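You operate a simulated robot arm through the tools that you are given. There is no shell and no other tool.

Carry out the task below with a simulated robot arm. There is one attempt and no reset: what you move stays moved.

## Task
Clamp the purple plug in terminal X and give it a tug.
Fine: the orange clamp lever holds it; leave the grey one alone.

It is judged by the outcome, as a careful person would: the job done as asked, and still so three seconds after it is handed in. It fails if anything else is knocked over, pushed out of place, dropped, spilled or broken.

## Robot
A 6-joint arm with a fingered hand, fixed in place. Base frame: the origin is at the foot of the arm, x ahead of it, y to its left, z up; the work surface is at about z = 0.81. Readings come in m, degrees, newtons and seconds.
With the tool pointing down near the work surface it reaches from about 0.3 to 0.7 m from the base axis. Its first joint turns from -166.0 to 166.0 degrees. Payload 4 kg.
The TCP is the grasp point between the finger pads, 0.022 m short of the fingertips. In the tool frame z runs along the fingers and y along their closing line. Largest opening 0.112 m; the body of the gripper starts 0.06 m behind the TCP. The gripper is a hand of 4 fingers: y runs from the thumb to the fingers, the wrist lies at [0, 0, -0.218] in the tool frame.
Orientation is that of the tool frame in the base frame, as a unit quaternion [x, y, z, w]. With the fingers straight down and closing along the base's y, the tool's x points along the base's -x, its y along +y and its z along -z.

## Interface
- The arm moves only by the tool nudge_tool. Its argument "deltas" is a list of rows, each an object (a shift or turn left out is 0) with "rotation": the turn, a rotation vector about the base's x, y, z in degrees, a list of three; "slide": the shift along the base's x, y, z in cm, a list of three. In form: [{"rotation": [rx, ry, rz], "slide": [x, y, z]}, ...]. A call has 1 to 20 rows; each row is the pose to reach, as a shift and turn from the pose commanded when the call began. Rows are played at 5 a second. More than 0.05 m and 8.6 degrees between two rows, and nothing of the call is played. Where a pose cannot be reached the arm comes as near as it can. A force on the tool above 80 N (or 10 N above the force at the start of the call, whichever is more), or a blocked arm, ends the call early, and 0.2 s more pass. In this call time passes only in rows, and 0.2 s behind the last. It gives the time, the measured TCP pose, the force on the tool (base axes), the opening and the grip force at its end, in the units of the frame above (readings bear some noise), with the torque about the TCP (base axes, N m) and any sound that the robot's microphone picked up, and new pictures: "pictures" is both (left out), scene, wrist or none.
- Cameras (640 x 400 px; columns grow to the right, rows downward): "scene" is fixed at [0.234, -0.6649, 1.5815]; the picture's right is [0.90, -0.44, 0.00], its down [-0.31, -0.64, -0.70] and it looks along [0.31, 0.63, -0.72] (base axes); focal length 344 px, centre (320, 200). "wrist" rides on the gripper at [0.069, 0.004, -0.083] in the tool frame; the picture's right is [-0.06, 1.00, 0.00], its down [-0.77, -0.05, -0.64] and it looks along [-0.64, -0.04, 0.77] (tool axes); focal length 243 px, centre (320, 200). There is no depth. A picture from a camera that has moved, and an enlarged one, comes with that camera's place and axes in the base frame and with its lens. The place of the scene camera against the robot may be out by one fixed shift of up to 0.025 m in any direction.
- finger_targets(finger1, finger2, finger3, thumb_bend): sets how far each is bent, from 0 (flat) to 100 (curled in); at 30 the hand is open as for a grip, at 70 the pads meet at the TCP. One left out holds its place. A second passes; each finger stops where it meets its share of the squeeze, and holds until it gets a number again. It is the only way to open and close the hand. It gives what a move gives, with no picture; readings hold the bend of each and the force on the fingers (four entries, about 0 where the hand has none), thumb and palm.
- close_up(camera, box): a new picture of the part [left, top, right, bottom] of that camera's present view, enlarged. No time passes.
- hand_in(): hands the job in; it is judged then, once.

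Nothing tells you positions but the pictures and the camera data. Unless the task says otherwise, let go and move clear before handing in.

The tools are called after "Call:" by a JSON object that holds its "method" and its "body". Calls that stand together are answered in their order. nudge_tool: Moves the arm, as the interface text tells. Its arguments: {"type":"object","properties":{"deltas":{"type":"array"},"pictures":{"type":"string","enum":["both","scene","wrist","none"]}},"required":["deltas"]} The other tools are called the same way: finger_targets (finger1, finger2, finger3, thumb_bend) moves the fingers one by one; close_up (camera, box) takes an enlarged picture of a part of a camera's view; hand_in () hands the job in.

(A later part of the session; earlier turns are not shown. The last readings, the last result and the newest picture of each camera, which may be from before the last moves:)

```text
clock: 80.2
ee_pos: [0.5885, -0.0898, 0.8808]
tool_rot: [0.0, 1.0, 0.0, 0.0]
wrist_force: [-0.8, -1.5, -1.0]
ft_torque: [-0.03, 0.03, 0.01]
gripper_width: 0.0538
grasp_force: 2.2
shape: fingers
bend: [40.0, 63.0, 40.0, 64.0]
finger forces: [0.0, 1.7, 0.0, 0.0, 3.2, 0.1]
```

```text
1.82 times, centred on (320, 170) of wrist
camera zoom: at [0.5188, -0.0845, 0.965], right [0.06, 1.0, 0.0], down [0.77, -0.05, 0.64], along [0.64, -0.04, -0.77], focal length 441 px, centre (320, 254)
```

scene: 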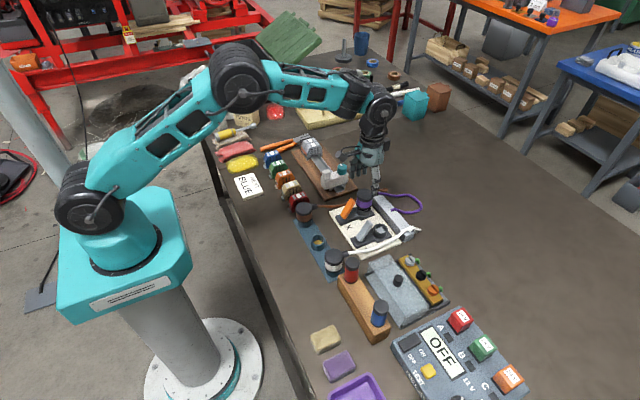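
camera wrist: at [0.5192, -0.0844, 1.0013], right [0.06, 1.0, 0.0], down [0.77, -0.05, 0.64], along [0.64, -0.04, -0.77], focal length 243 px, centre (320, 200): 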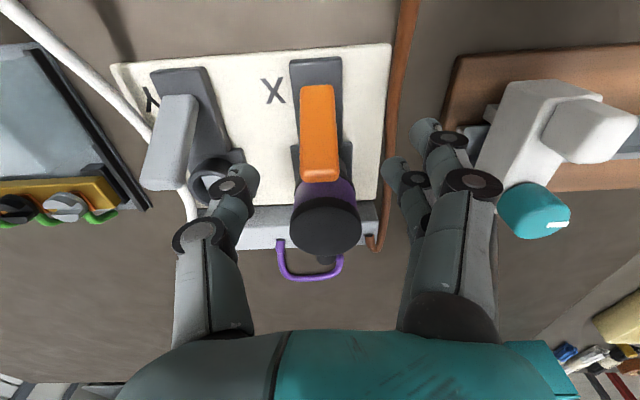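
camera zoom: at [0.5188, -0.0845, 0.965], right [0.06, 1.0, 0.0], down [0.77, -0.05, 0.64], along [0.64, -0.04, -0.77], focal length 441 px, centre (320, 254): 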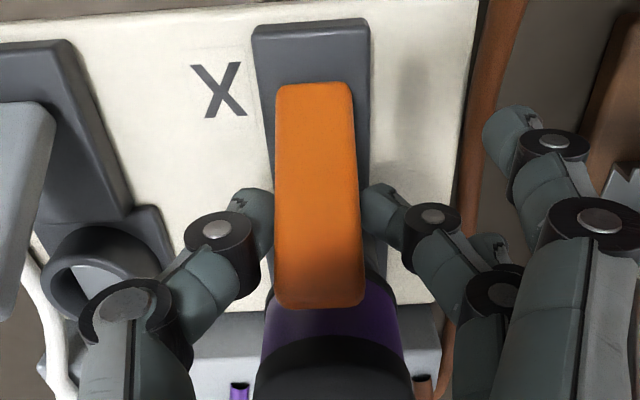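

Call:
{"method": "finger_targets", "body": {"finger2": 72, "thumb_bend": 70}}

Call:
{"method": "nudge_tool", "body": {"deltas": [{"slide": [-0.2, 0, 0]}, {"slide": [-0.4, 0, 0]}, {"slide": [-0.4, 0, 0]}], "pictures": "none"}}

Call:
{"method": "close_up", "body": {"camera": "wrist", "box": [180, 60, 460, 280]}}

```text
clock: 81.2
ee_pos: [0.5883, -0.0893, 0.8807]
tool_rot: [0.0, 1.0, 0.0, 0.0]
wrist_force: [-0.9, -2.5, -2.0]
ft_torque: [-0.03, 0.05, 0.01]
gripper_width: 0.0532
grasp_force: 6.7
shape: fingers
bend: [40.0, 66.0, 40.0, 66.0]
finger forces: [0.0, 5.5, 0.0, 0.0, 7.2, 0.0]
```

```text
clock: 82.0
ee_pos: [0.585, -0.0916, 0.8812]
tool_rot: [-0.001, 1.0, -0.001, 0.001]
wrist_force: [5.1, -1.5, 6.3]
ft_torque: [-0.06, -0.08, -0.01]
gripper_width: 0.0534
grasp_force: 7.6
shape: fingers
bend: [40.0, 67.0, 40.0, 67.0]
finger forces: [0.0, 6.4, 0.0, 0.0, 8.8, 0.0]
```

```text
1.82 times, centred on (320, 170) of wrist
camera zoom: at [0.5152, -0.0843, 0.965], right [0.06, 1.0, 0.0], down [0.76, -0.05, 0.64], along [0.64, -0.04, -0.77], focal length 441 px, centre (320, 254)
```

zoom: 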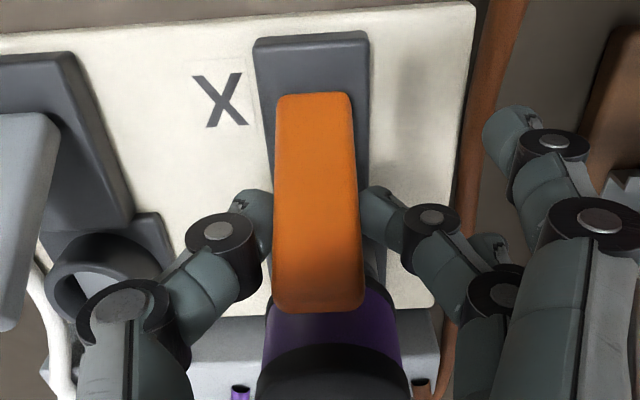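

Call:
{"method": "nudge_tool", "body": {"deltas": [{"slide": [0.3, 0, 0]}, {"slide": [0.6, 0, -0.1]}, {"slide": [0.7, 0, -0.2]}, {"slide": [0.7, 0, -0.2]}], "pictures": "none"}}

Call:
{"method": "close_up", "body": {"camera": "wrist", "box": [180, 60, 460, 280]}}

```text
clock: 83.0
ee_pos: [0.5925, -0.0891, 0.8795]
tool_rot: [0.001, 1.0, 0.0, 0.0]
wrist_force: [-0.6, -1.5, -1.5]
ft_torque: [0.02, 0.01, 0.0]
gripper_width: 0.0477
grasp_force: 0.8
shape: fingers
bend: [40.0, 72.0, 40.0, 69.0]
finger forces: [0.1, 0.2, 0.0, 0.0, 2.1, 0.1]
```

```text
1.82 times, centred on (320, 170) of wrist
camera zoom: at [0.5224, -0.0841, 0.9629], right [0.06, 1.0, 0.0], down [0.77, -0.05, 0.64], along [0.64, -0.04, -0.77], focal length 441 px, centre (320, 254)
```

zoom: 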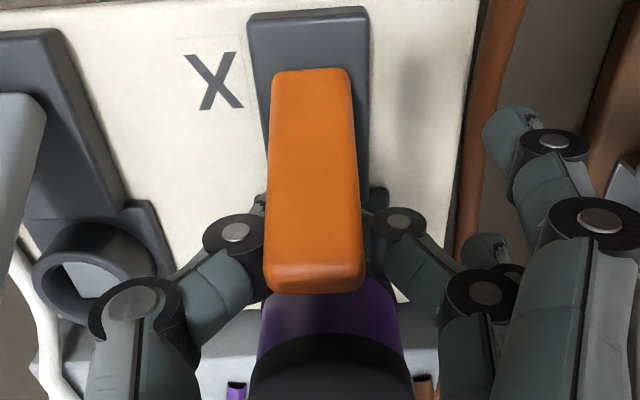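

The fingertips slipped to the socket side of the lever, so they now hook behind it. I'll draw it gently away from the plug to see if it swings that way.

Call:
{"method": "nudge_tool", "body": {"deltas": [{"slide": [-0.3, 0, 0]}, {"slide": [-0.6, 0, 0]}, {"slide": [-0.9, 0, 0]}, {"slide": [-1.2, 0, 0]}, {"slide": [-1.2, 0, 0]}], "pictures": "none"}}

Call:
{"method": "close_up", "body": {"camera": "wrist", "box": [180, 60, 460, 280]}}

Call:
{"method": "close_up", "body": {"camera": "scene", "box": [335, 165, 405, 225]}}

```text
clock: 84.2
ee_pos: [0.5796, -0.0891, 0.88]
tool_rot: [-0.001, 1.0, 0.001, 0.0]
wrist_force: [0.8, 0.1, 0.0]
ft_torque: [0.0, 0.01, 0.02]
gripper_width: 0.0458
grasp_force: 0.2
shape: fingers
bend: [40.0, 72.0, 40.0, 70.0]
finger forces: [0.0, 0.0, 0.0, 0.0, 0.1, 0.0]
```

```text
1.82 times, centred on (320, 170) of wrist
camera zoom: at [0.5111, -0.0845, 0.9628], right [0.06, 1.0, 0.0], down [0.77, -0.05, 0.64], along [0.64, -0.04, -0.77], focal length 441 px, centre (320, 254)
```

zoom: 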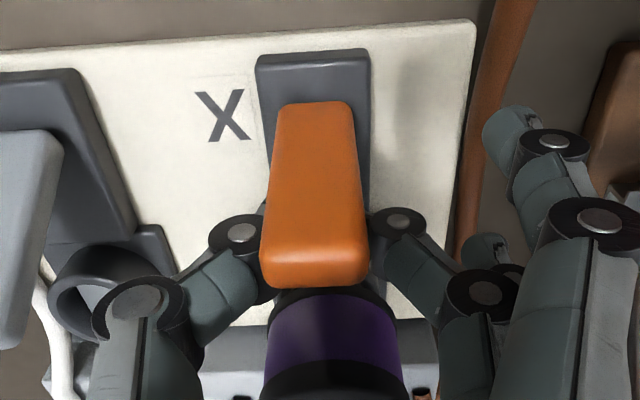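

```text
6.67 times, centred on (370, 195) of scene
camera zoom: at [0.234, -0.6649, 1.5815], right [0.9, -0.44, 0.0], down [-0.31, -0.64, -0.7], along [0.31, 0.63, -0.72], focal length 2293 px, centre (-13, 233)
```

zoom: 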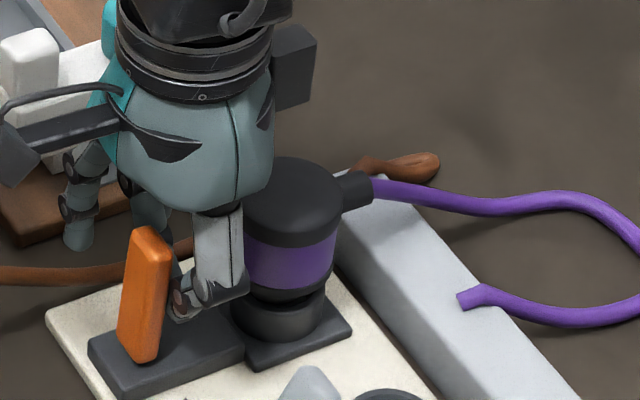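

Call:
{"method": "close_up", "body": {"camera": "scene", "box": [345, 190, 405, 240]}}

Call:
{"method": "nudge_tool", "body": {"deltas": [{"slide": [-0.3, 0, 0]}, {"slide": [-0.6, 0, 0]}, {"slide": [-0.6, 0, 0]}], "pictures": "none"}}

Call:
{"method": "close_up", "body": {"camera": "scene", "box": [335, 165, 405, 225]}}

Call:
{"method": "close_up", "body": {"camera": "wrist", "box": [180, 60, 460, 280]}}

```text
8.00 times, centred on (375, 215) of scene
camera zoom: at [0.234, -0.6649, 1.5815], right [0.9, -0.44, 0.0], down [-0.31, -0.64, -0.7], along [0.31, 0.63, -0.72], focal length 2752 px, centre (-120, 80)
```

zoom: 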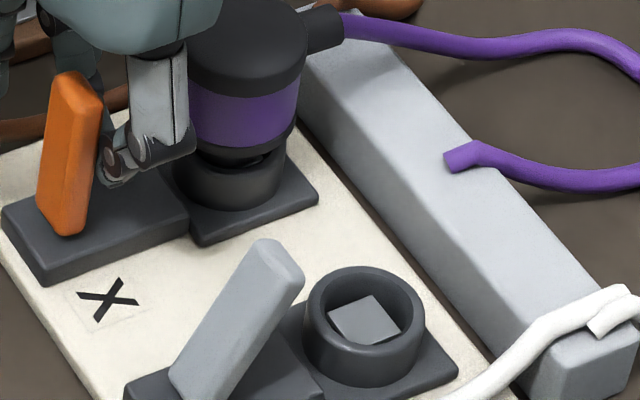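

```text
clock: 85.0
ee_pos: [0.5734, -0.0889, 0.8795]
tool_rot: [0.0, 1.0, 0.0, 0.0]
wrist_force: [-1.1, -0.1, 0.7]
ft_torque: [0.0, -0.03, -0.01]
gripper_width: 0.0461
grasp_force: 0.1
shape: fingers
bend: [40.0, 72.0, 40.0, 70.0]
finger forces: [0.1, 0.0, 0.0, 0.0, 0.1, 0.0]
```

```text
6.67 times, centred on (370, 195) of scene
camera zoom: at [0.234, -0.6649, 1.5815], right [0.9, -0.44, 0.0], down [-0.31, -0.64, -0.7], along [0.31, 0.63, -0.72], focal length 2293 px, centre (-13, 233)
```

zoom: 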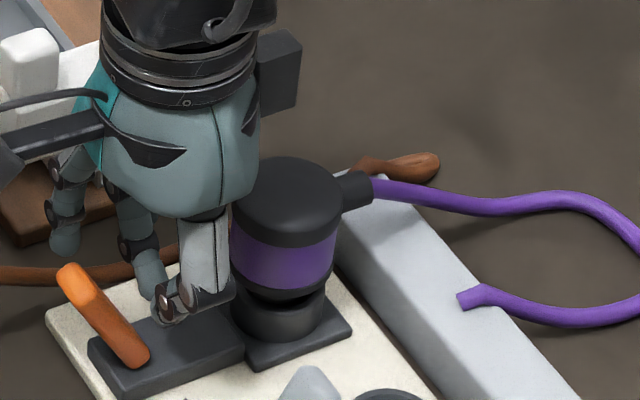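

```text
1.82 times, centred on (320, 170) of wrist
camera zoom: at [0.5045, -0.0844, 0.9624], right [0.06, 1.0, 0.0], down [0.77, -0.05, 0.64], along [0.64, -0.04, -0.77], focal length 441 px, centre (320, 254)
```

zoom: 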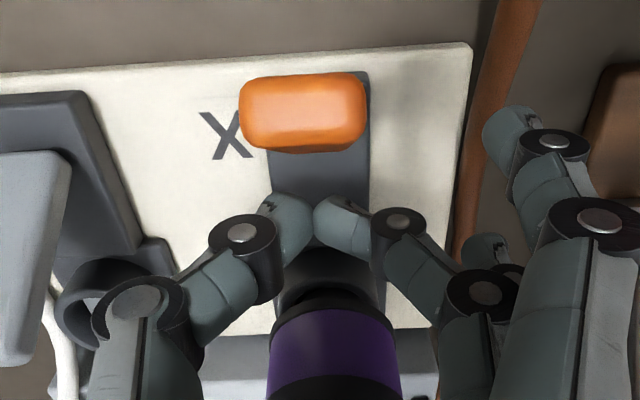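

The lever swung over centre and rests leaning away from the socket. It seems to have two rest positions, so I'll leave it there, lift clear, and check the plug.

Call:
{"method": "nudge_tool", "body": {"deltas": [{"slide": [0, 0, 2]}, {"slide": [0, 0, 4]}, {"slide": [0, 0, 6]}, {"slide": [0, 0, 8]}, {"slide": [0, 0, 8]}], "pictures": "both"}}

Call:
{"method": "close_up", "body": {"camera": "scene", "box": [335, 180, 415, 240]}}

Call:
{"method": "close_up", "body": {"camera": "wrist", "box": [200, 40, 440, 260]}}

```text
clock: 86.2
ee_pos: [0.5734, -0.0898, 0.9611]
tool_rot: [0.0, 1.0, 0.0, 0.0]
wrist_force: [0.5, 0.1, -0.7]
ft_torque: [0.0, 0.02, 0.03]
gripper_width: 0.0459
grasp_force: 0.0
shape: fingers
bend: [40.0, 72.0, 40.0, 70.0]
finger forces: [0.0, 0.0, 0.0, 0.0, 0.0, 0.1]
camera wrist: at [0.5041, -0.0851, 1.0433], right [0.06, 1.0, 0.0], down [0.77, -0.05, 0.64], along [0.64, -0.04, -0.77], focal length 243 px, centre (320, 200)
```

scene: 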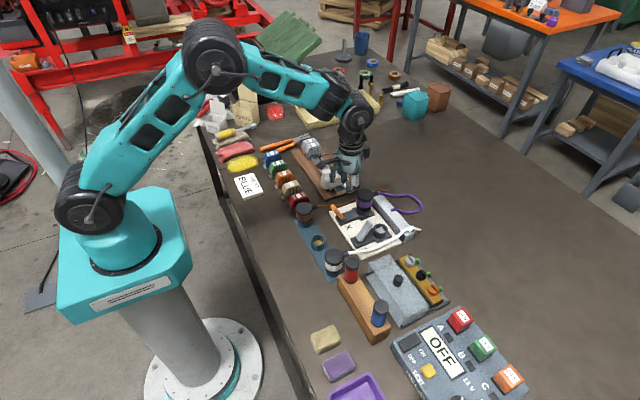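
wrist: 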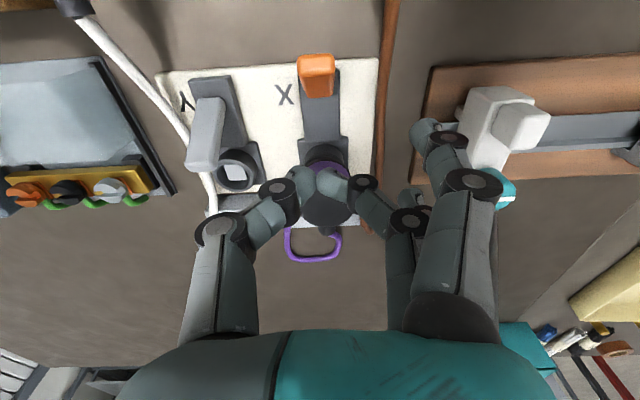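

```text
6.67 times, centred on (375, 210) of scene
camera zoom: at [0.234, -0.6649, 1.5815], right [0.9, -0.44, 0.0], down [-0.31, -0.64, -0.7], along [0.31, 0.63, -0.72], focal length 2293 px, centre (-47, 133)
```

zoom: 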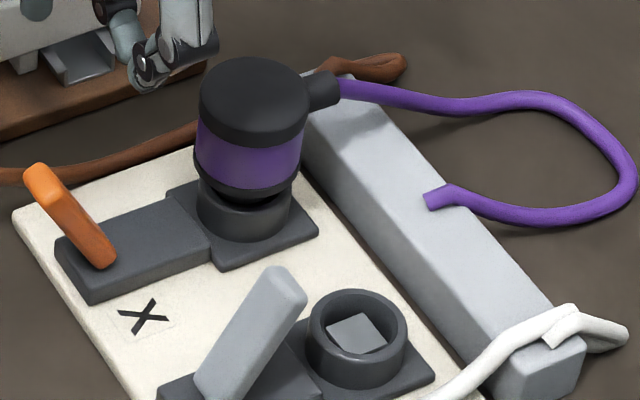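

```text
1.82 times, centred on (320, 150) of wrist
camera zoom: at [0.5041, -0.0851, 1.0433], right [0.06, 1.0, 0.0], down [0.77, -0.05, 0.64], along [0.64, -0.04, -0.77], focal length 441 px, centre (320, 291)
```

zoom: 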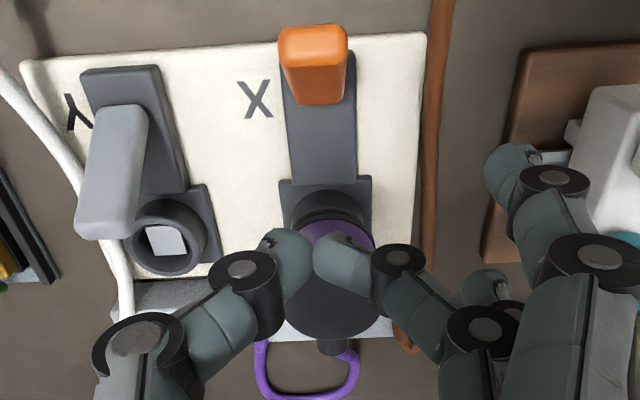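

Call:
{"method": "finger_targets", "body": {"finger1": 46, "finger2": 46, "finger3": 46, "thumb_bend": 46}}

Call:
{"method": "nudge_tool", "body": {"deltas": [{"slide": [2, 0, 0.5]}, {"slide": [4, 0, 0.5]}, {"slide": [5.85, 0.05, 0.5]}, {"slide": [5.85, 0.05, 0.5]}], "pictures": "none"}}

Call:
{"method": "close_up", "body": {"camera": "wrist", "box": [200, 0, 440, 220]}}

```text
clock: 87.2
ee_pos: [0.5732, -0.0898, 0.9582]
tool_rot: [0.0, 1.0, 0.0, 0.0]
wrist_force: [-0.2, 0.3, -0.6]
ft_torque: [0.02, -0.01, 0.01]
gripper_width: 0.0687
grasp_force: 0.0
shape: fingers
bend: [46.0, 46.0, 46.0, 46.0]
finger forces: [0.1, 0.1, 0.0, 0.0, 0.0, 0.1]
```

```text
clock: 88.2
ee_pos: [0.6334, -0.0896, 0.9645]
tool_rot: [0.0, 1.0, 0.0, 0.0]
wrist_force: [0.3, 0.4, -0.3]
ft_torque: [0.0, 0.0, 0.01]
gripper_width: 0.0687
grasp_force: 0.0
shape: fingers
bend: [46.0, 46.0, 46.0, 46.0]
finger forces: [0.0, 0.0, 0.1, 0.0, 0.0, 0.0]
```

```text
1.82 times, centred on (320, 110) of wrist
camera zoom: at [0.5644, -0.0839, 1.0473], right [0.06, 1.0, 0.0], down [0.77, -0.05, 0.64], along [0.64, -0.04, -0.77], focal length 441 px, centre (320, 364)
```

zoom: 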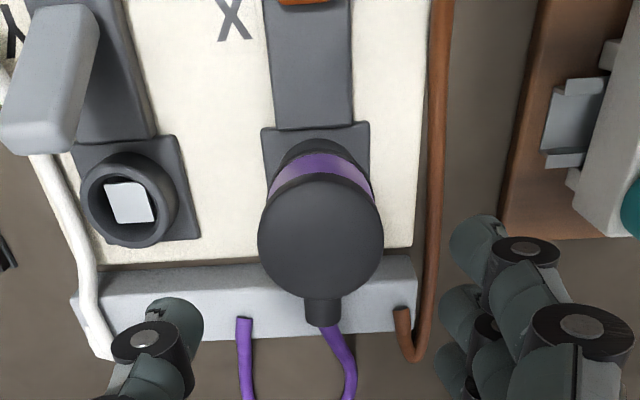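

The hand is exactly over the plug. I'll go down and take hold of it for the pull check.

Call:
{"method": "nudge_tool", "body": {"deltas": [{"slide": [0, 0, -2]}, {"slide": [0, 0, -4]}, {"slide": [0, 0, -6]}, {"slide": [0, 0, -7.4]}, {"slide": [0, 0, -8]}, {"slide": [0, 0, -8]}], "pictures": "none"}}

Call:
{"method": "finger_targets", "body": {"finger2": 58, "thumb_bend": 59}}

Call:
{"method": "close_up", "body": {"camera": "wrist", "box": [180, 40, 460, 260]}}

Call:
{"method": "close_up", "body": {"camera": "scene", "box": [335, 165, 405, 225]}}

```text
clock: 89.6
ee_pos: [0.6325, -0.0892, 0.886]
tool_rot: [0.0, 1.0, 0.001, 0.0]
wrist_force: [0.1, -0.6, 0.3]
ft_torque: [0.03, 0.0, 0.01]
gripper_width: 0.0687
grasp_force: 0.1
shape: fingers
bend: [46.0, 46.0, 46.0, 46.0]
finger forces: [0.0, 0.1, 0.1, 0.1, 0.0, 0.0]
```

```text
clock: 90.6
ee_pos: [0.6319, -0.0891, 0.8844]
tool_rot: [0.0, 1.0, 0.0, 0.001]
wrist_force: [-0.6, -1.4, -0.2]
ft_torque: [-0.06, 0.0, 0.01]
gripper_width: 0.0558
grasp_force: 2.5
shape: fingers
bend: [46.0, 54.0, 46.0, 57.0]
finger forces: [0.0, 1.8, 0.0, 0.1, 2.9, 0.0]
```

```text
1.82 times, centred on (320, 150) of wrist
camera zoom: at [0.5627, -0.0841, 0.9678], right [0.06, 1.0, 0.0], down [0.77, -0.05, 0.64], along [0.64, -0.04, -0.77], focal length 441 px, centre (320, 291)
```

zoom: 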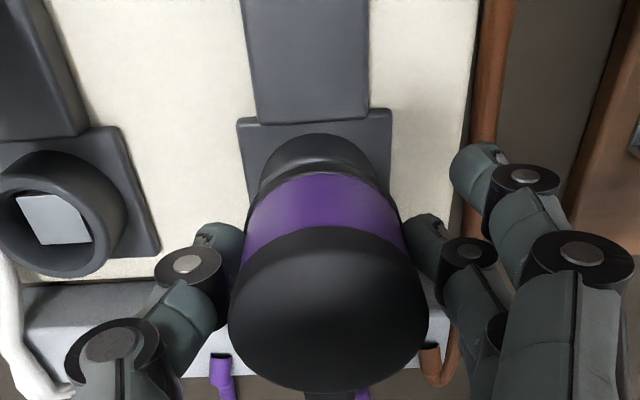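

```text
6.67 times, centred on (370, 195) of scene
camera zoom: at [0.234, -0.6649, 1.5815], right [0.9, -0.44, 0.0], down [-0.31, -0.64, -0.7], along [0.31, 0.63, -0.72], focal length 2293 px, centre (-13, 233)
```

zoom: 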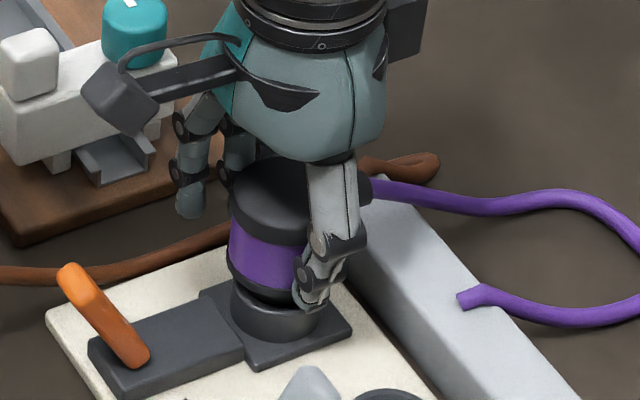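

Call:
{"method": "finger_targets", "body": {"finger2": 72, "thumb_bend": 66}}

Call:
{"method": "nudge_tool", "body": {"deltas": [{"slide": [0, 0, -0.15]}, {"slide": [0, 0, -0.3]}, {"slide": [0, 0, -0.3]}], "pictures": "none"}}

```text
clock: 91.6
ee_pos: [0.6313, -0.0897, 0.8838]
tool_rot: [0.0, 1.0, 0.0, 0.0]
wrist_force: [-0.5, -2.3, -0.4]
ft_torque: [-0.12, 0.01, 0.02]
gripper_width: 0.0539
grasp_force: 8.5
shape: fingers
bend: [46.0, 54.0, 46.0, 61.0]
finger forces: [0.1, 7.4, 0.0, 0.0, 9.4, 0.0]
```

```text
clock: 92.4
ee_pos: [0.6325, -0.0888, 0.8816]
tool_rot: [0.0, 1.0, 0.0, 0.0]
wrist_force: [-0.1, -3.4, 0.0]
ft_torque: [-0.12, 0.03, -0.02]
gripper_width: 0.0544
grasp_force: 8.1
shape: fingers
bend: [46.0, 55.0, 46.0, 61.0]
finger forces: [0.0, 7.0, 0.1, 0.0, 10.1, 0.1]
```

There is no resistance now that the lever leans away, so the plug goes deeper. That suggests leaning away is the open position. I'll keep seating it gently.

Call:
{"method": "nudge_tool", "body": {"deltas": [{"slide": [0, 0, -0.15]}, {"slide": [0, 0, -0.3]}, {"slide": [0, 0, -0.3]}], "pictures": "none"}}

Call:
{"method": "close_up", "body": {"camera": "scene", "box": [335, 165, 405, 225]}}

Call:
{"method": "close_up", "body": {"camera": "wrist", "box": [180, 40, 460, 260]}}

```text
clock: 93.2
ee_pos: [0.6334, -0.0888, 0.8789]
tool_rot: [0.0, 1.0, 0.0, -0.001]
wrist_force: [-0.4, -3.0, -0.3]
ft_torque: [-0.13, 0.02, -0.02]
gripper_width: 0.0547
grasp_force: 8.2
shape: fingers
bend: [46.0, 55.0, 46.0, 61.0]
finger forces: [0.0, 7.0, 0.0, 0.1, 10.2, 0.0]
```

```text
6.67 times, centred on (370, 195) of scene
camera zoom: at [0.234, -0.6649, 1.5815], right [0.9, -0.44, 0.0], down [-0.31, -0.64, -0.7], along [0.31, 0.63, -0.72], focal length 2293 px, centre (-13, 233)
```

zoom: 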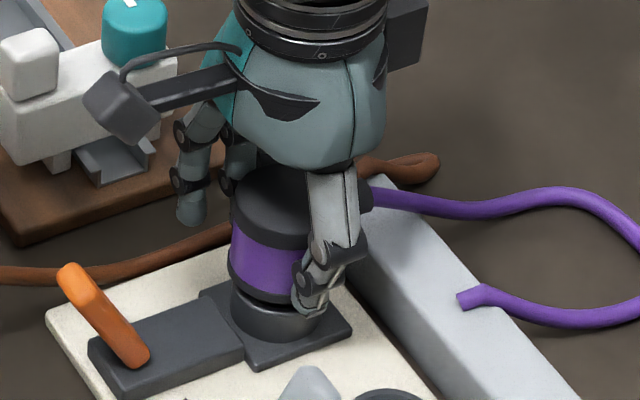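

```text
1.82 times, centred on (320, 150) of wrist
camera zoom: at [0.5637, -0.0837, 0.9624], right [0.06, 1.0, 0.0], down [0.77, -0.05, 0.64], along [0.64, -0.04, -0.77], focal length 441 px, centre (320, 291)
```

zoom: 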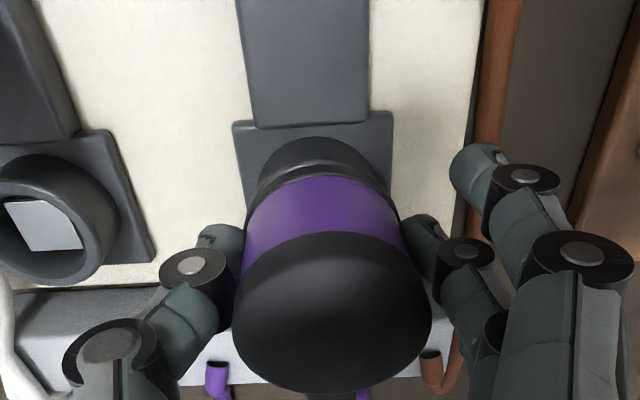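

Call:
{"method": "nudge_tool", "body": {"deltas": [{"slide": [0, 0, -0.1]}, {"slide": [0, 0, -0.2]}, {"slide": [0, 0, -0.2]}], "pictures": "none"}}

```text
clock: 94.0
ee_pos: [0.6326, -0.0891, 0.8768]
tool_rot: [0.0, 1.0, 0.0, 0.0]
wrist_force: [0.3, -2.9, 0.5]
ft_torque: [-0.09, 0.01, -0.03]
gripper_width: 0.055
grasp_force: 8.4
shape: fingers
bend: [46.0, 55.0, 46.0, 61.0]
finger forces: [0.0, 6.8, 0.1, 0.1, 10.3, 0.0]
```

Call:
{"method": "nudge_tool", "body": {"deltas": [{"slide": [0, 0, -0.1]}, {"slide": [0, 0, -0.2]}, {"slide": [0, 0, -0.2]}], "pictures": "none"}}

Call:
{"method": "close_up", "body": {"camera": "scene", "box": [335, 165, 405, 225]}}

```text
clock: 94.8
ee_pos: [0.6322, -0.0879, 0.8744]
tool_rot: [0.0, 1.0, -0.001, 0.0]
wrist_force: [-0.2, -3.7, 0.4]
ft_torque: [-0.06, -0.03, -0.01]
gripper_width: 0.0549
grasp_force: 8.8
shape: fingers
bend: [46.0, 55.0, 46.0, 61.0]
finger forces: [0.0, 7.3, 0.0, 0.0, 10.3, 0.0]
```

```text
6.67 times, centred on (370, 195) of scene
camera zoom: at [0.234, -0.6649, 1.5815], right [0.9, -0.44, 0.0], down [-0.31, -0.64, -0.7], along [0.31, 0.63, -0.72], focal length 2293 px, centre (-13, 233)
```

zoom: 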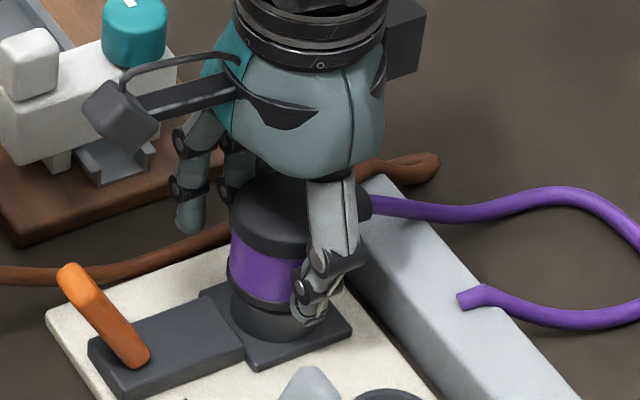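

Call:
{"method": "nudge_tool", "body": {"deltas": [{"slide": [0, 0, -0.1]}, {"slide": [0, 0, -0.2]}, {"slide": [0, 0, -0.2]}], "pictures": "none"}}

```text
clock: 95.6
ee_pos: [0.6326, -0.0881, 0.8731]
tool_rot: [0.0, 1.0, 0.0, 0.0]
wrist_force: [-1.4, -2.5, 2.5]
ft_torque: [-0.03, 0.02, 0.0]
gripper_width: 0.0548
grasp_force: 8.8
shape: fingers
bend: [46.0, 55.0, 46.0, 61.0]
finger forces: [0.0, 7.4, 0.1, 0.0, 11.0, 0.0]
```

Call:
{"method": "nudge_tool", "body": {"deltas": [{"slide": [0, 0, -0.1]}, {"slide": [0, 0, -0.2]}, {"slide": [0, 0, -0.2]}], "pictures": "none"}}

Call:
{"method": "close_up", "body": {"camera": "scene", "box": [345, 175, 405, 225]}}

Call:
{"method": "close_up", "body": {"camera": "wrist", "box": [180, 40, 460, 260]}}

```text
clock: 96.4
ee_pos: [0.6318, -0.0894, 0.8709]
tool_rot: [0.0, 1.0, 0.0, 0.0]
wrist_force: [-3.2, -3.0, 7.8]
ft_torque: [0.05, 0.06, -0.02]
gripper_width: 0.056
grasp_force: 9.9
shape: fingers
bend: [46.0, 56.0, 46.0, 61.0]
finger forces: [0.0, 8.7, 0.0, 0.0, 12.0, 0.0]
```

```text
8.00 times, centred on (375, 200) of scene
camera zoom: at [0.234, -0.6649, 1.5815], right [0.9, -0.44, 0.0], down [-0.31, -0.64, -0.7], along [0.31, 0.63, -0.72], focal length 2752 px, centre (-120, 200)
```

zoom: 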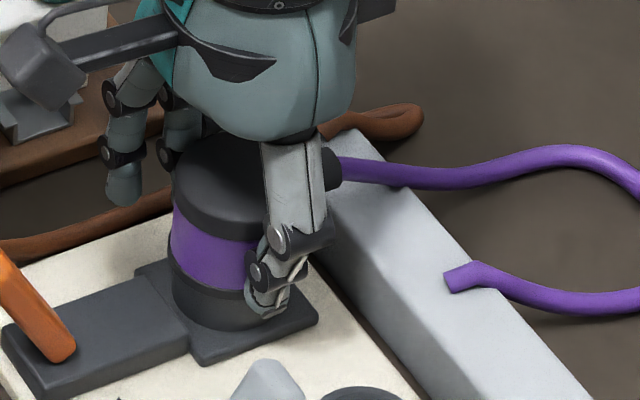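

```text
1.82 times, centred on (320, 150) of wrist
camera zoom: at [0.5636, -0.0835, 0.9545], right [0.06, 1.0, 0.0], down [0.76, -0.05, 0.64], along [0.64, -0.04, -0.77], focal length 441 px, centre (320, 291)
```

zoom: 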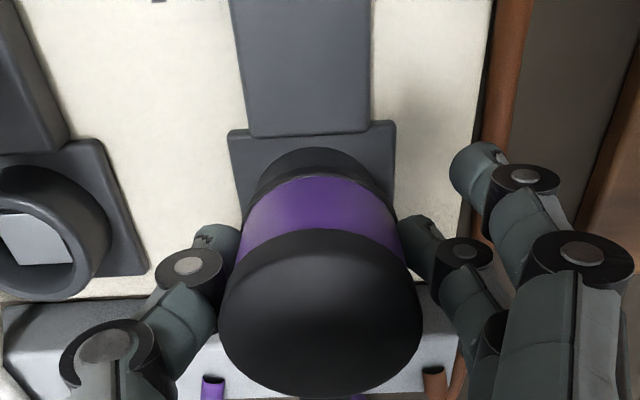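

The plug is now fully home with its rim on the ring. So the lever leaning away is open, and it clamps when thrown back toward the plug. I'll let go of the plug and rise clear.

Call:
{"method": "nudge_tool", "body": {"deltas": [{"slide": [0, 0, 0.15]}, {"slide": [0, 0, 0.2]}], "pictures": "none"}}

Call:
{"method": "finger_targets", "body": {"finger2": 56, "thumb_bend": 58}}

Call:
{"method": "finger_targets", "body": {"finger2": 46, "thumb_bend": 46}}

Call:
{"method": "nudge_tool", "body": {"deltas": [{"slide": [0, 0, 1.5]}, {"slide": [0, 0, 3.5]}, {"slide": [0, 0, 6]}, {"slide": [0, 0, 8.5]}, {"slide": [0, 0, 10]}, {"slide": [0, 0, 10]}], "pictures": "wrist"}}

Call:
{"method": "close_up", "body": {"camera": "scene", "box": [335, 180, 415, 240]}}

```text
clock: 97.0
ee_pos: [0.633, -0.0892, 0.8729]
tool_rot: [0.0, 1.0, 0.0, 0.001]
wrist_force: [-2.0, -1.7, 2.2]
ft_torque: [0.03, 0.06, -0.06]
gripper_width: 0.0555
grasp_force: 9.1
shape: fingers
bend: [46.0, 56.0, 46.0, 61.0]
finger forces: [0.0, 8.3, 0.0, 0.1, 10.6, 0.1]
```

```text
clock: 98.0
ee_pos: [0.6322, -0.0884, 0.8713]
tool_rot: [0.001, 1.0, 0.0, 0.0]
wrist_force: [-0.6, -1.5, 0.7]
ft_torque: [-0.04, 0.04, -0.02]
gripper_width: 0.0568
grasp_force: 2.3
shape: fingers
bend: [46.0, 55.0, 46.0, 56.0]
finger forces: [0.1, 1.1, 0.1, 0.0, 2.0, 0.0]
```

```text
clock: 99.0
ee_pos: [0.6319, -0.0887, 0.8735]
tool_rot: [0.0, 1.0, 0.0, 0.0]
wrist_force: [0.3, 0.1, -0.7]
ft_torque: [0.02, 0.0, 0.04]
gripper_width: 0.0689
grasp_force: 0.0
shape: fingers
bend: [46.0, 46.0, 46.0, 46.0]
finger forces: [0.1, 0.0, 0.0, 0.0, 0.0, 0.0]
```

```text
clock: 100.4
ee_pos: [0.6319, -0.0881, 0.9738]
tool_rot: [0.0, 1.0, 0.0, 0.0]
wrist_force: [0.3, -0.7, 0.1]
ft_torque: [0.01, -0.03, 0.01]
gripper_width: 0.0685
grasp_force: 0.0
shape: fingers
bend: [46.0, 46.0, 46.0, 46.0]
finger forces: [0.0, 0.1, 0.0, 0.0, 0.0, 0.1]
camera wrist: at [0.5629, -0.0842, 1.0567], right [0.06, 1.0, 0.0], down [0.77, -0.05, 0.64], along [0.64, -0.04, -0.77], focal length 243 px, centre (320, 200)
```

wrist: 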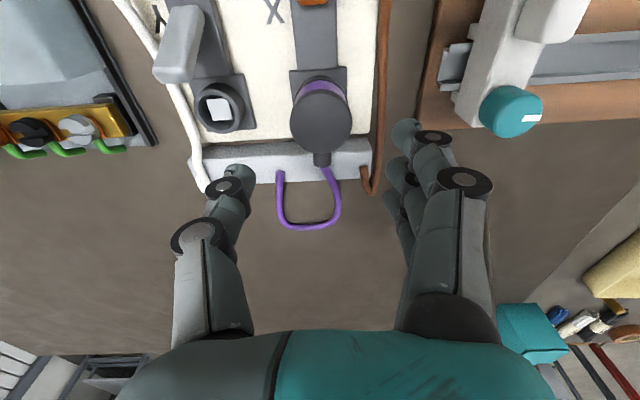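

```text
6.67 times, centred on (375, 210) of scene
camera zoom: at [0.234, -0.6649, 1.5815], right [0.9, -0.44, 0.0], down [-0.31, -0.64, -0.7], along [0.31, 0.63, -0.72], focal length 2293 px, centre (-47, 133)
```

zoom: 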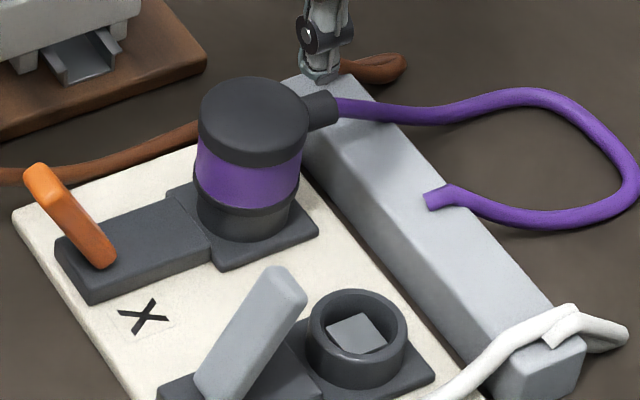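

Plug fully seated. I'll close the hand into a fist and go to the far side of the orange lever, high over the other plugs.

Call:
{"method": "finger_targets", "body": {"finger1": 68, "finger2": 68, "finger3": 68, "thumb_bend": 66}}

Call:
{"method": "nudge_tool", "body": {"deltas": [{"slide": [-2, -0.1, 0]}, {"slide": [-4, -0.2, 0]}, {"slide": [-6, -0.3, 0]}, {"slide": [-8, -0.4, 0]}, {"slide": [-10, -0.5, 0]}, {"slide": [-12, -0.5, 0]}, {"slide": [-14, -0.5, 0]}, {"slide": [-15.4, -0.5, 0]}, {"slide": [-15.4, -0.5, -2]}, {"slide": [-15.4, -0.5, -4]}, {"slide": [-15.4, -0.5, -4]}], "pictures": "both"}}

Call:
{"method": "close_up", "body": {"camera": "scene", "box": [295, 150, 395, 230]}}

Call:
{"method": "close_up", "body": {"camera": "wrist", "box": [160, 40, 480, 260]}}

```text
clock: 101.4
ee_pos: [0.6318, -0.0885, 0.9724]
tool_rot: [0.0, 1.0, 0.001, -0.001]
wrist_force: [0.3, 0.5, 0.4]
ft_torque: [0.0, 0.04, 0.01]
gripper_width: 0.0154
grasp_force: 0.2
shape: fingers
bend: [68.0, 68.0, 68.0, 66.0]
finger forces: [0.1, 0.0, 0.0, 0.0, 0.0, 0.1]
```

```text
clock: 103.8
ee_pos: [0.478, -0.0938, 0.9344]
tool_rot: [0.0, 1.0, 0.0, 0.0]
wrist_force: [-0.2, 0.2, 0.3]
ft_torque: [-0.01, 0.01, 0.0]
gripper_width: 0.0152
grasp_force: 0.1
shape: fingers
bend: [68.0, 68.0, 68.0, 66.0]
finger forces: [0.1, 0.0, 0.1, 0.1, 0.0, 0.0]
camera wrist: at [0.4093, -0.0895, 1.0166], right [0.06, 1.0, 0.0], down [0.77, -0.05, 0.64], along [0.64, -0.04, -0.77], focal length 243 px, centre (320, 200)
```

scene: 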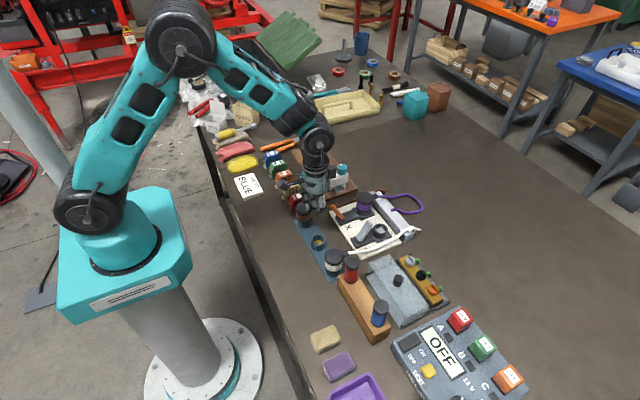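
wrist: 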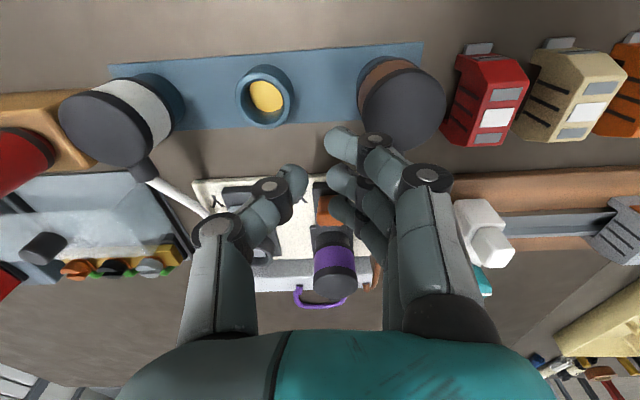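

```text
5.00 times, centred on (345, 190) of scene
camera zoom: at [0.234, -0.6649, 1.5815], right [0.9, -0.44, 0.0], down [-0.31, -0.64, -0.7], along [0.31, 0.63, -0.72], focal length 1720 px, centre (195, 250)
```

zoom: 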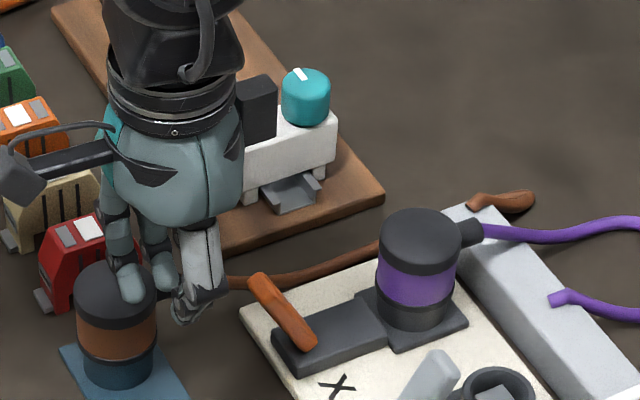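

```text
1.82 times, centred on (320, 150) of wrist
camera zoom: at [0.4093, -0.0895, 1.0166], right [0.06, 1.0, 0.0], down [0.77, -0.05, 0.64], along [0.64, -0.04, -0.77], focal length 441 px, centre (320, 291)
```

zoom: 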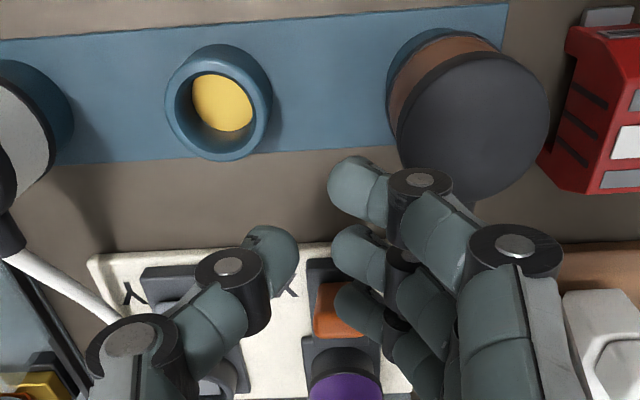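

Call:
{"method": "nudge_tool", "body": {"deltas": [{"slide": [0, -0.6, -1.2]}, {"slide": [0, -0.6, -2.4]}, {"slide": [0, -0.6, -3.6]}, {"slide": [0, -0.6, -3.6]}], "pictures": "none"}}

Call:
{"method": "close_up", "body": {"camera": "scene", "box": [295, 150, 395, 230]}}

Call:
{"method": "close_up", "body": {"camera": "wrist", "box": [160, 40, 480, 260]}}

```text
clock: 104.8
ee_pos: [0.4774, -0.1001, 0.8974]
tool_rot: [0.0, 1.0, 0.0, 0.0]
wrist_force: [0.3, -0.6, 0.4]
ft_torque: [-0.02, -0.03, 0.01]
gripper_width: 0.0154
grasp_force: 0.0
shape: fingers
bend: [68.0, 68.0, 68.0, 66.0]
finger forces: [0.0, 0.0, 0.0, 0.1, 0.0, 0.0]
```

```text
5.00 times, centred on (345, 190) of scene
camera zoom: at [0.234, -0.6649, 1.5815], right [0.9, -0.44, 0.0], down [-0.31, -0.64, -0.7], along [0.31, 0.63, -0.72], focal length 1720 px, centre (195, 250)
```

zoom: 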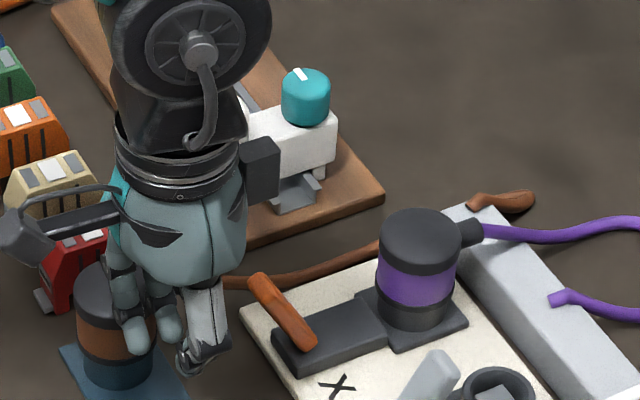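

```text
1.82 times, centred on (320, 150) of wrist
camera zoom: at [0.4093, -0.0945, 0.9806], right [0.06, 1.0, 0.0], down [0.77, -0.05, 0.64], along [0.64, -0.04, -0.77], focal length 441 px, centre (320, 291)
```

zoom: 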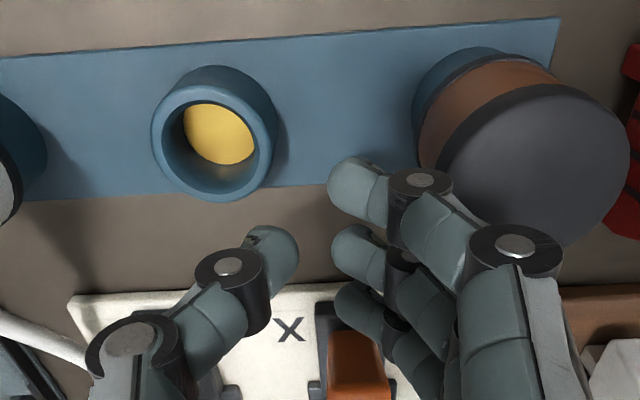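

Call:
{"method": "nudge_tool", "body": {"deltas": [{"slide": [0.6, 0, 0]}, {"slide": [1.2, 0, 0]}, {"slide": [1.8, 0, 0]}, {"slide": [2.4, 0, 0]}, {"slide": [3.0, 0, 0]}, {"slide": [3.6, 0, 0]}, {"slide": [4.2, 0, 0]}, {"slide": [4.2, 0, 0]}], "pictures": "none"}}

Call:
{"method": "close_up", "body": {"camera": "scene", "box": [315, 160, 405, 230]}}

Call:
{"method": "close_up", "body": {"camera": "wrist", "box": [160, 40, 480, 260]}}

```text
clock: 106.6
ee_pos: [0.5193, -0.1009, 0.8971]
tool_rot: [0.0, 1.0, 0.0, 0.0]
wrist_force: [-0.7, 0.0, -0.5]
ft_torque: [0.0, 0.0, 0.02]
gripper_width: 0.0153
grasp_force: 0.0
shape: fingers
bend: [68.0, 68.0, 68.0, 66.0]
finger forces: [0.0, 0.1, 0.4, 0.0, 0.1, 0.0]
```

```text
5.71 times, centred on (360, 195) of scene
camera zoom: at [0.234, -0.6649, 1.5815], right [0.9, -0.44, 0.0], down [-0.31, -0.64, -0.7], along [0.31, 0.63, -0.72], focal length 1966 px, centre (91, 229)
```

zoom: 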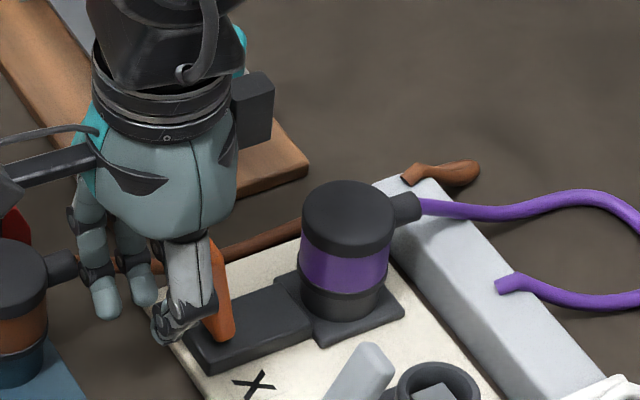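

```text
1.82 times, centred on (320, 150) of wrist
camera zoom: at [0.4517, -0.0948, 0.9803], right [0.06, 1.0, 0.0], down [0.77, -0.05, 0.64], along [0.64, -0.04, -0.77], focal length 441 px, centre (320, 291)
```

zoom: 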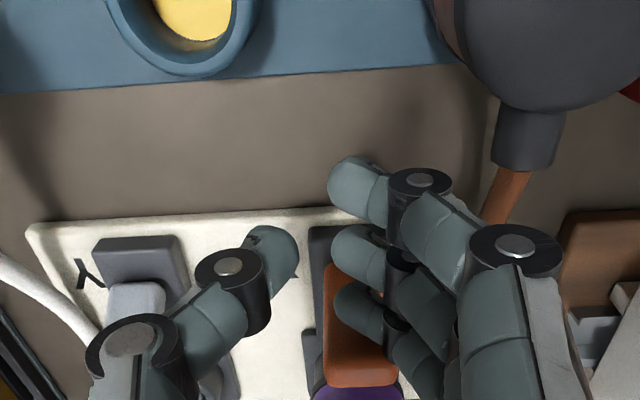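

The lever is moving up easily. I'll carry on over centre in small steps.

Call:
{"method": "nudge_tool", "body": {"deltas": [{"slide": [0.4, 0, 0]}, {"slide": [0.8, 0, 0]}, {"slide": [1.2, 0, 0]}, {"slide": [1.6, 0, 0]}, {"slide": [1.6, 0, 0]}], "pictures": "none"}}

Call:
{"method": "close_up", "body": {"camera": "scene", "box": [315, 160, 405, 230]}}

Call:
{"method": "close_up", "body": {"camera": "wrist", "box": [160, 40, 480, 260]}}

```text
clock: 107.8
ee_pos: [0.5363, -0.1008, 0.8961]
tool_rot: [0.0, 1.0, 0.0, 0.0]
wrist_force: [0.4, 0.4, 0.0]
ft_torque: [0.03, -0.01, -0.01]
gripper_width: 0.0152
grasp_force: 0.0
shape: fingers
bend: [68.0, 68.0, 68.0, 66.0]
finger forces: [0.0, 0.0, 0.0, 0.0, 0.0, 0.1]
```

```text
5.71 times, centred on (360, 195) of scene
camera zoom: at [0.234, -0.6649, 1.5815], right [0.9, -0.44, 0.0], down [-0.31, -0.64, -0.7], along [0.31, 0.63, -0.72], focal length 1966 px, centre (91, 229)
```

zoom: 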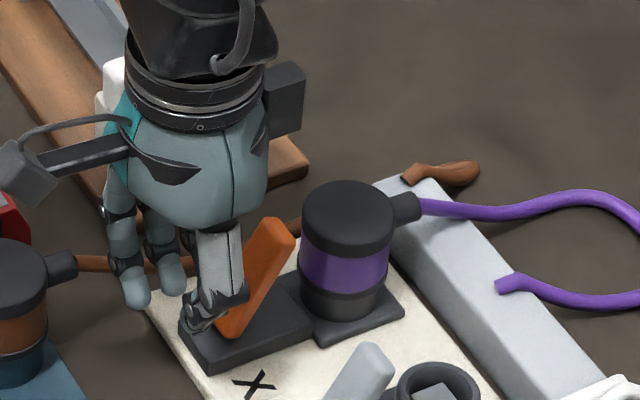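

```text
1.82 times, centred on (320, 150) of wrist
camera zoom: at [0.4673, -0.0949, 0.98], right [0.06, 1.0, 0.0], down [0.77, -0.05, 0.64], along [0.64, -0.04, -0.77], focal length 441 px, centre (320, 291)
```

zoom: 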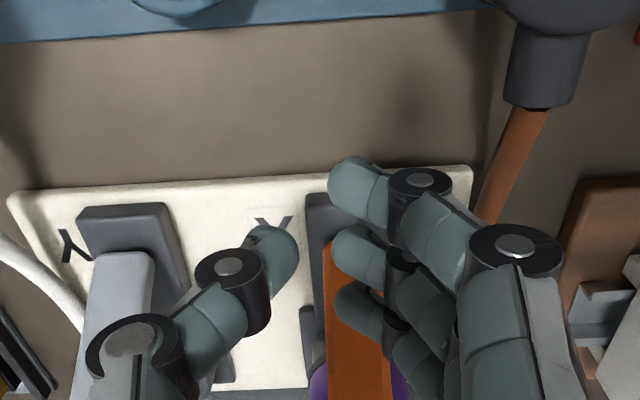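

The lever has snapped over toward the plug. I'll follow it and give a light push to make sure it is fully home.

Call:
{"method": "nudge_tool", "body": {"deltas": [{"slide": [0.4, 0, 0]}, {"slide": [0.8, 0, 0]}, {"slide": [1.1, 0, 0]}, {"slide": [1.3, 0, 0]}, {"slide": [1.3, 0, 0]}], "pictures": "none"}}

```text
clock: 109.0
ee_pos: [0.5497, -0.0998, 0.8967]
tool_rot: [0.001, 1.0, -0.001, 0.0]
wrist_force: [0.2, 0.0, 0.3]
ft_torque: [0.0, 0.01, 0.01]
gripper_width: 0.0155
grasp_force: 0.0
shape: fingers
bend: [68.0, 68.0, 68.0, 66.0]
finger forces: [0.0, 0.0, 0.0, 0.0, 0.0, 0.0]
```

Call:
{"method": "nudge_tool", "body": {"deltas": [{"slide": [0.2, 0, 0]}, {"slide": [0.4, 0, 0]}, {"slide": [0.6, 0, 0]}, {"slide": [0.6, 0, 0]}], "pictures": "none"}}

Call:
{"method": "close_up", "body": {"camera": "scene", "box": [325, 165, 405, 225]}}

Call:
{"method": "close_up", "body": {"camera": "wrist", "box": [200, 100, 440, 280]}}

```text
clock: 110.0
ee_pos: [0.5558, -0.1002, 0.897]
tool_rot: [0.0, 1.0, 0.0, 0.0]
wrist_force: [-0.8, 0.1, 0.4]
ft_torque: [-0.03, -0.01, -0.05]
gripper_width: 0.0152
grasp_force: 0.0
shape: fingers
bend: [68.0, 68.0, 68.0, 66.0]
finger forces: [0.0, 0.0, 0.1, 0.0, 0.0, 0.0]
```

```text
6.67 times, centred on (365, 195) of scene
camera zoom: at [0.234, -0.6649, 1.5815], right [0.9, -0.44, 0.0], down [-0.31, -0.64, -0.7], along [0.31, 0.63, -0.72], focal length 2293 px, centre (20, 233)
```

zoom: 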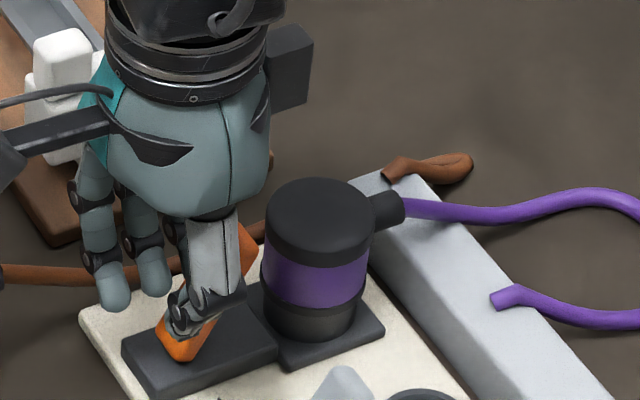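

```text
2.22 times, centred on (320, 190) of wrist
camera zoom: at [0.4865, -0.0947, 0.9801], right [0.06, 1.0, 0.0], down [0.77, -0.05, 0.64], along [0.64, -0.04, -0.77], focal length 539 px, centre (320, 222)
```

zoom: 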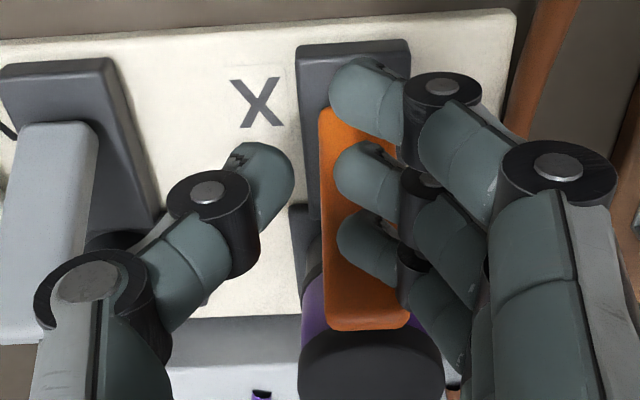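

Call:
{"method": "nudge_tool", "body": {"deltas": [{"slide": [0.2, 0, 0]}, {"slide": [0.4, 0, 0]}, {"slide": [0.6, 0, 0]}, {"slide": [0.6, 0, 0]}], "pictures": "none"}}

```text
clock: 111.0
ee_pos: [0.558, -0.0984, 0.8963]
tool_rot: [0.001, 1.0, 0.0, -0.004]
wrist_force: [-37.5, 2.8, 10.0]
ft_torque: [0.11, 0.62, 0.34]
gripper_width: 0.0151
grasp_force: 18.0
shape: fingers
bend: [68.0, 68.0, 71.0, 66.0]
finger forces: [0.0, 0.0, 37.0, 0.0, 0.0, 0.1]
```

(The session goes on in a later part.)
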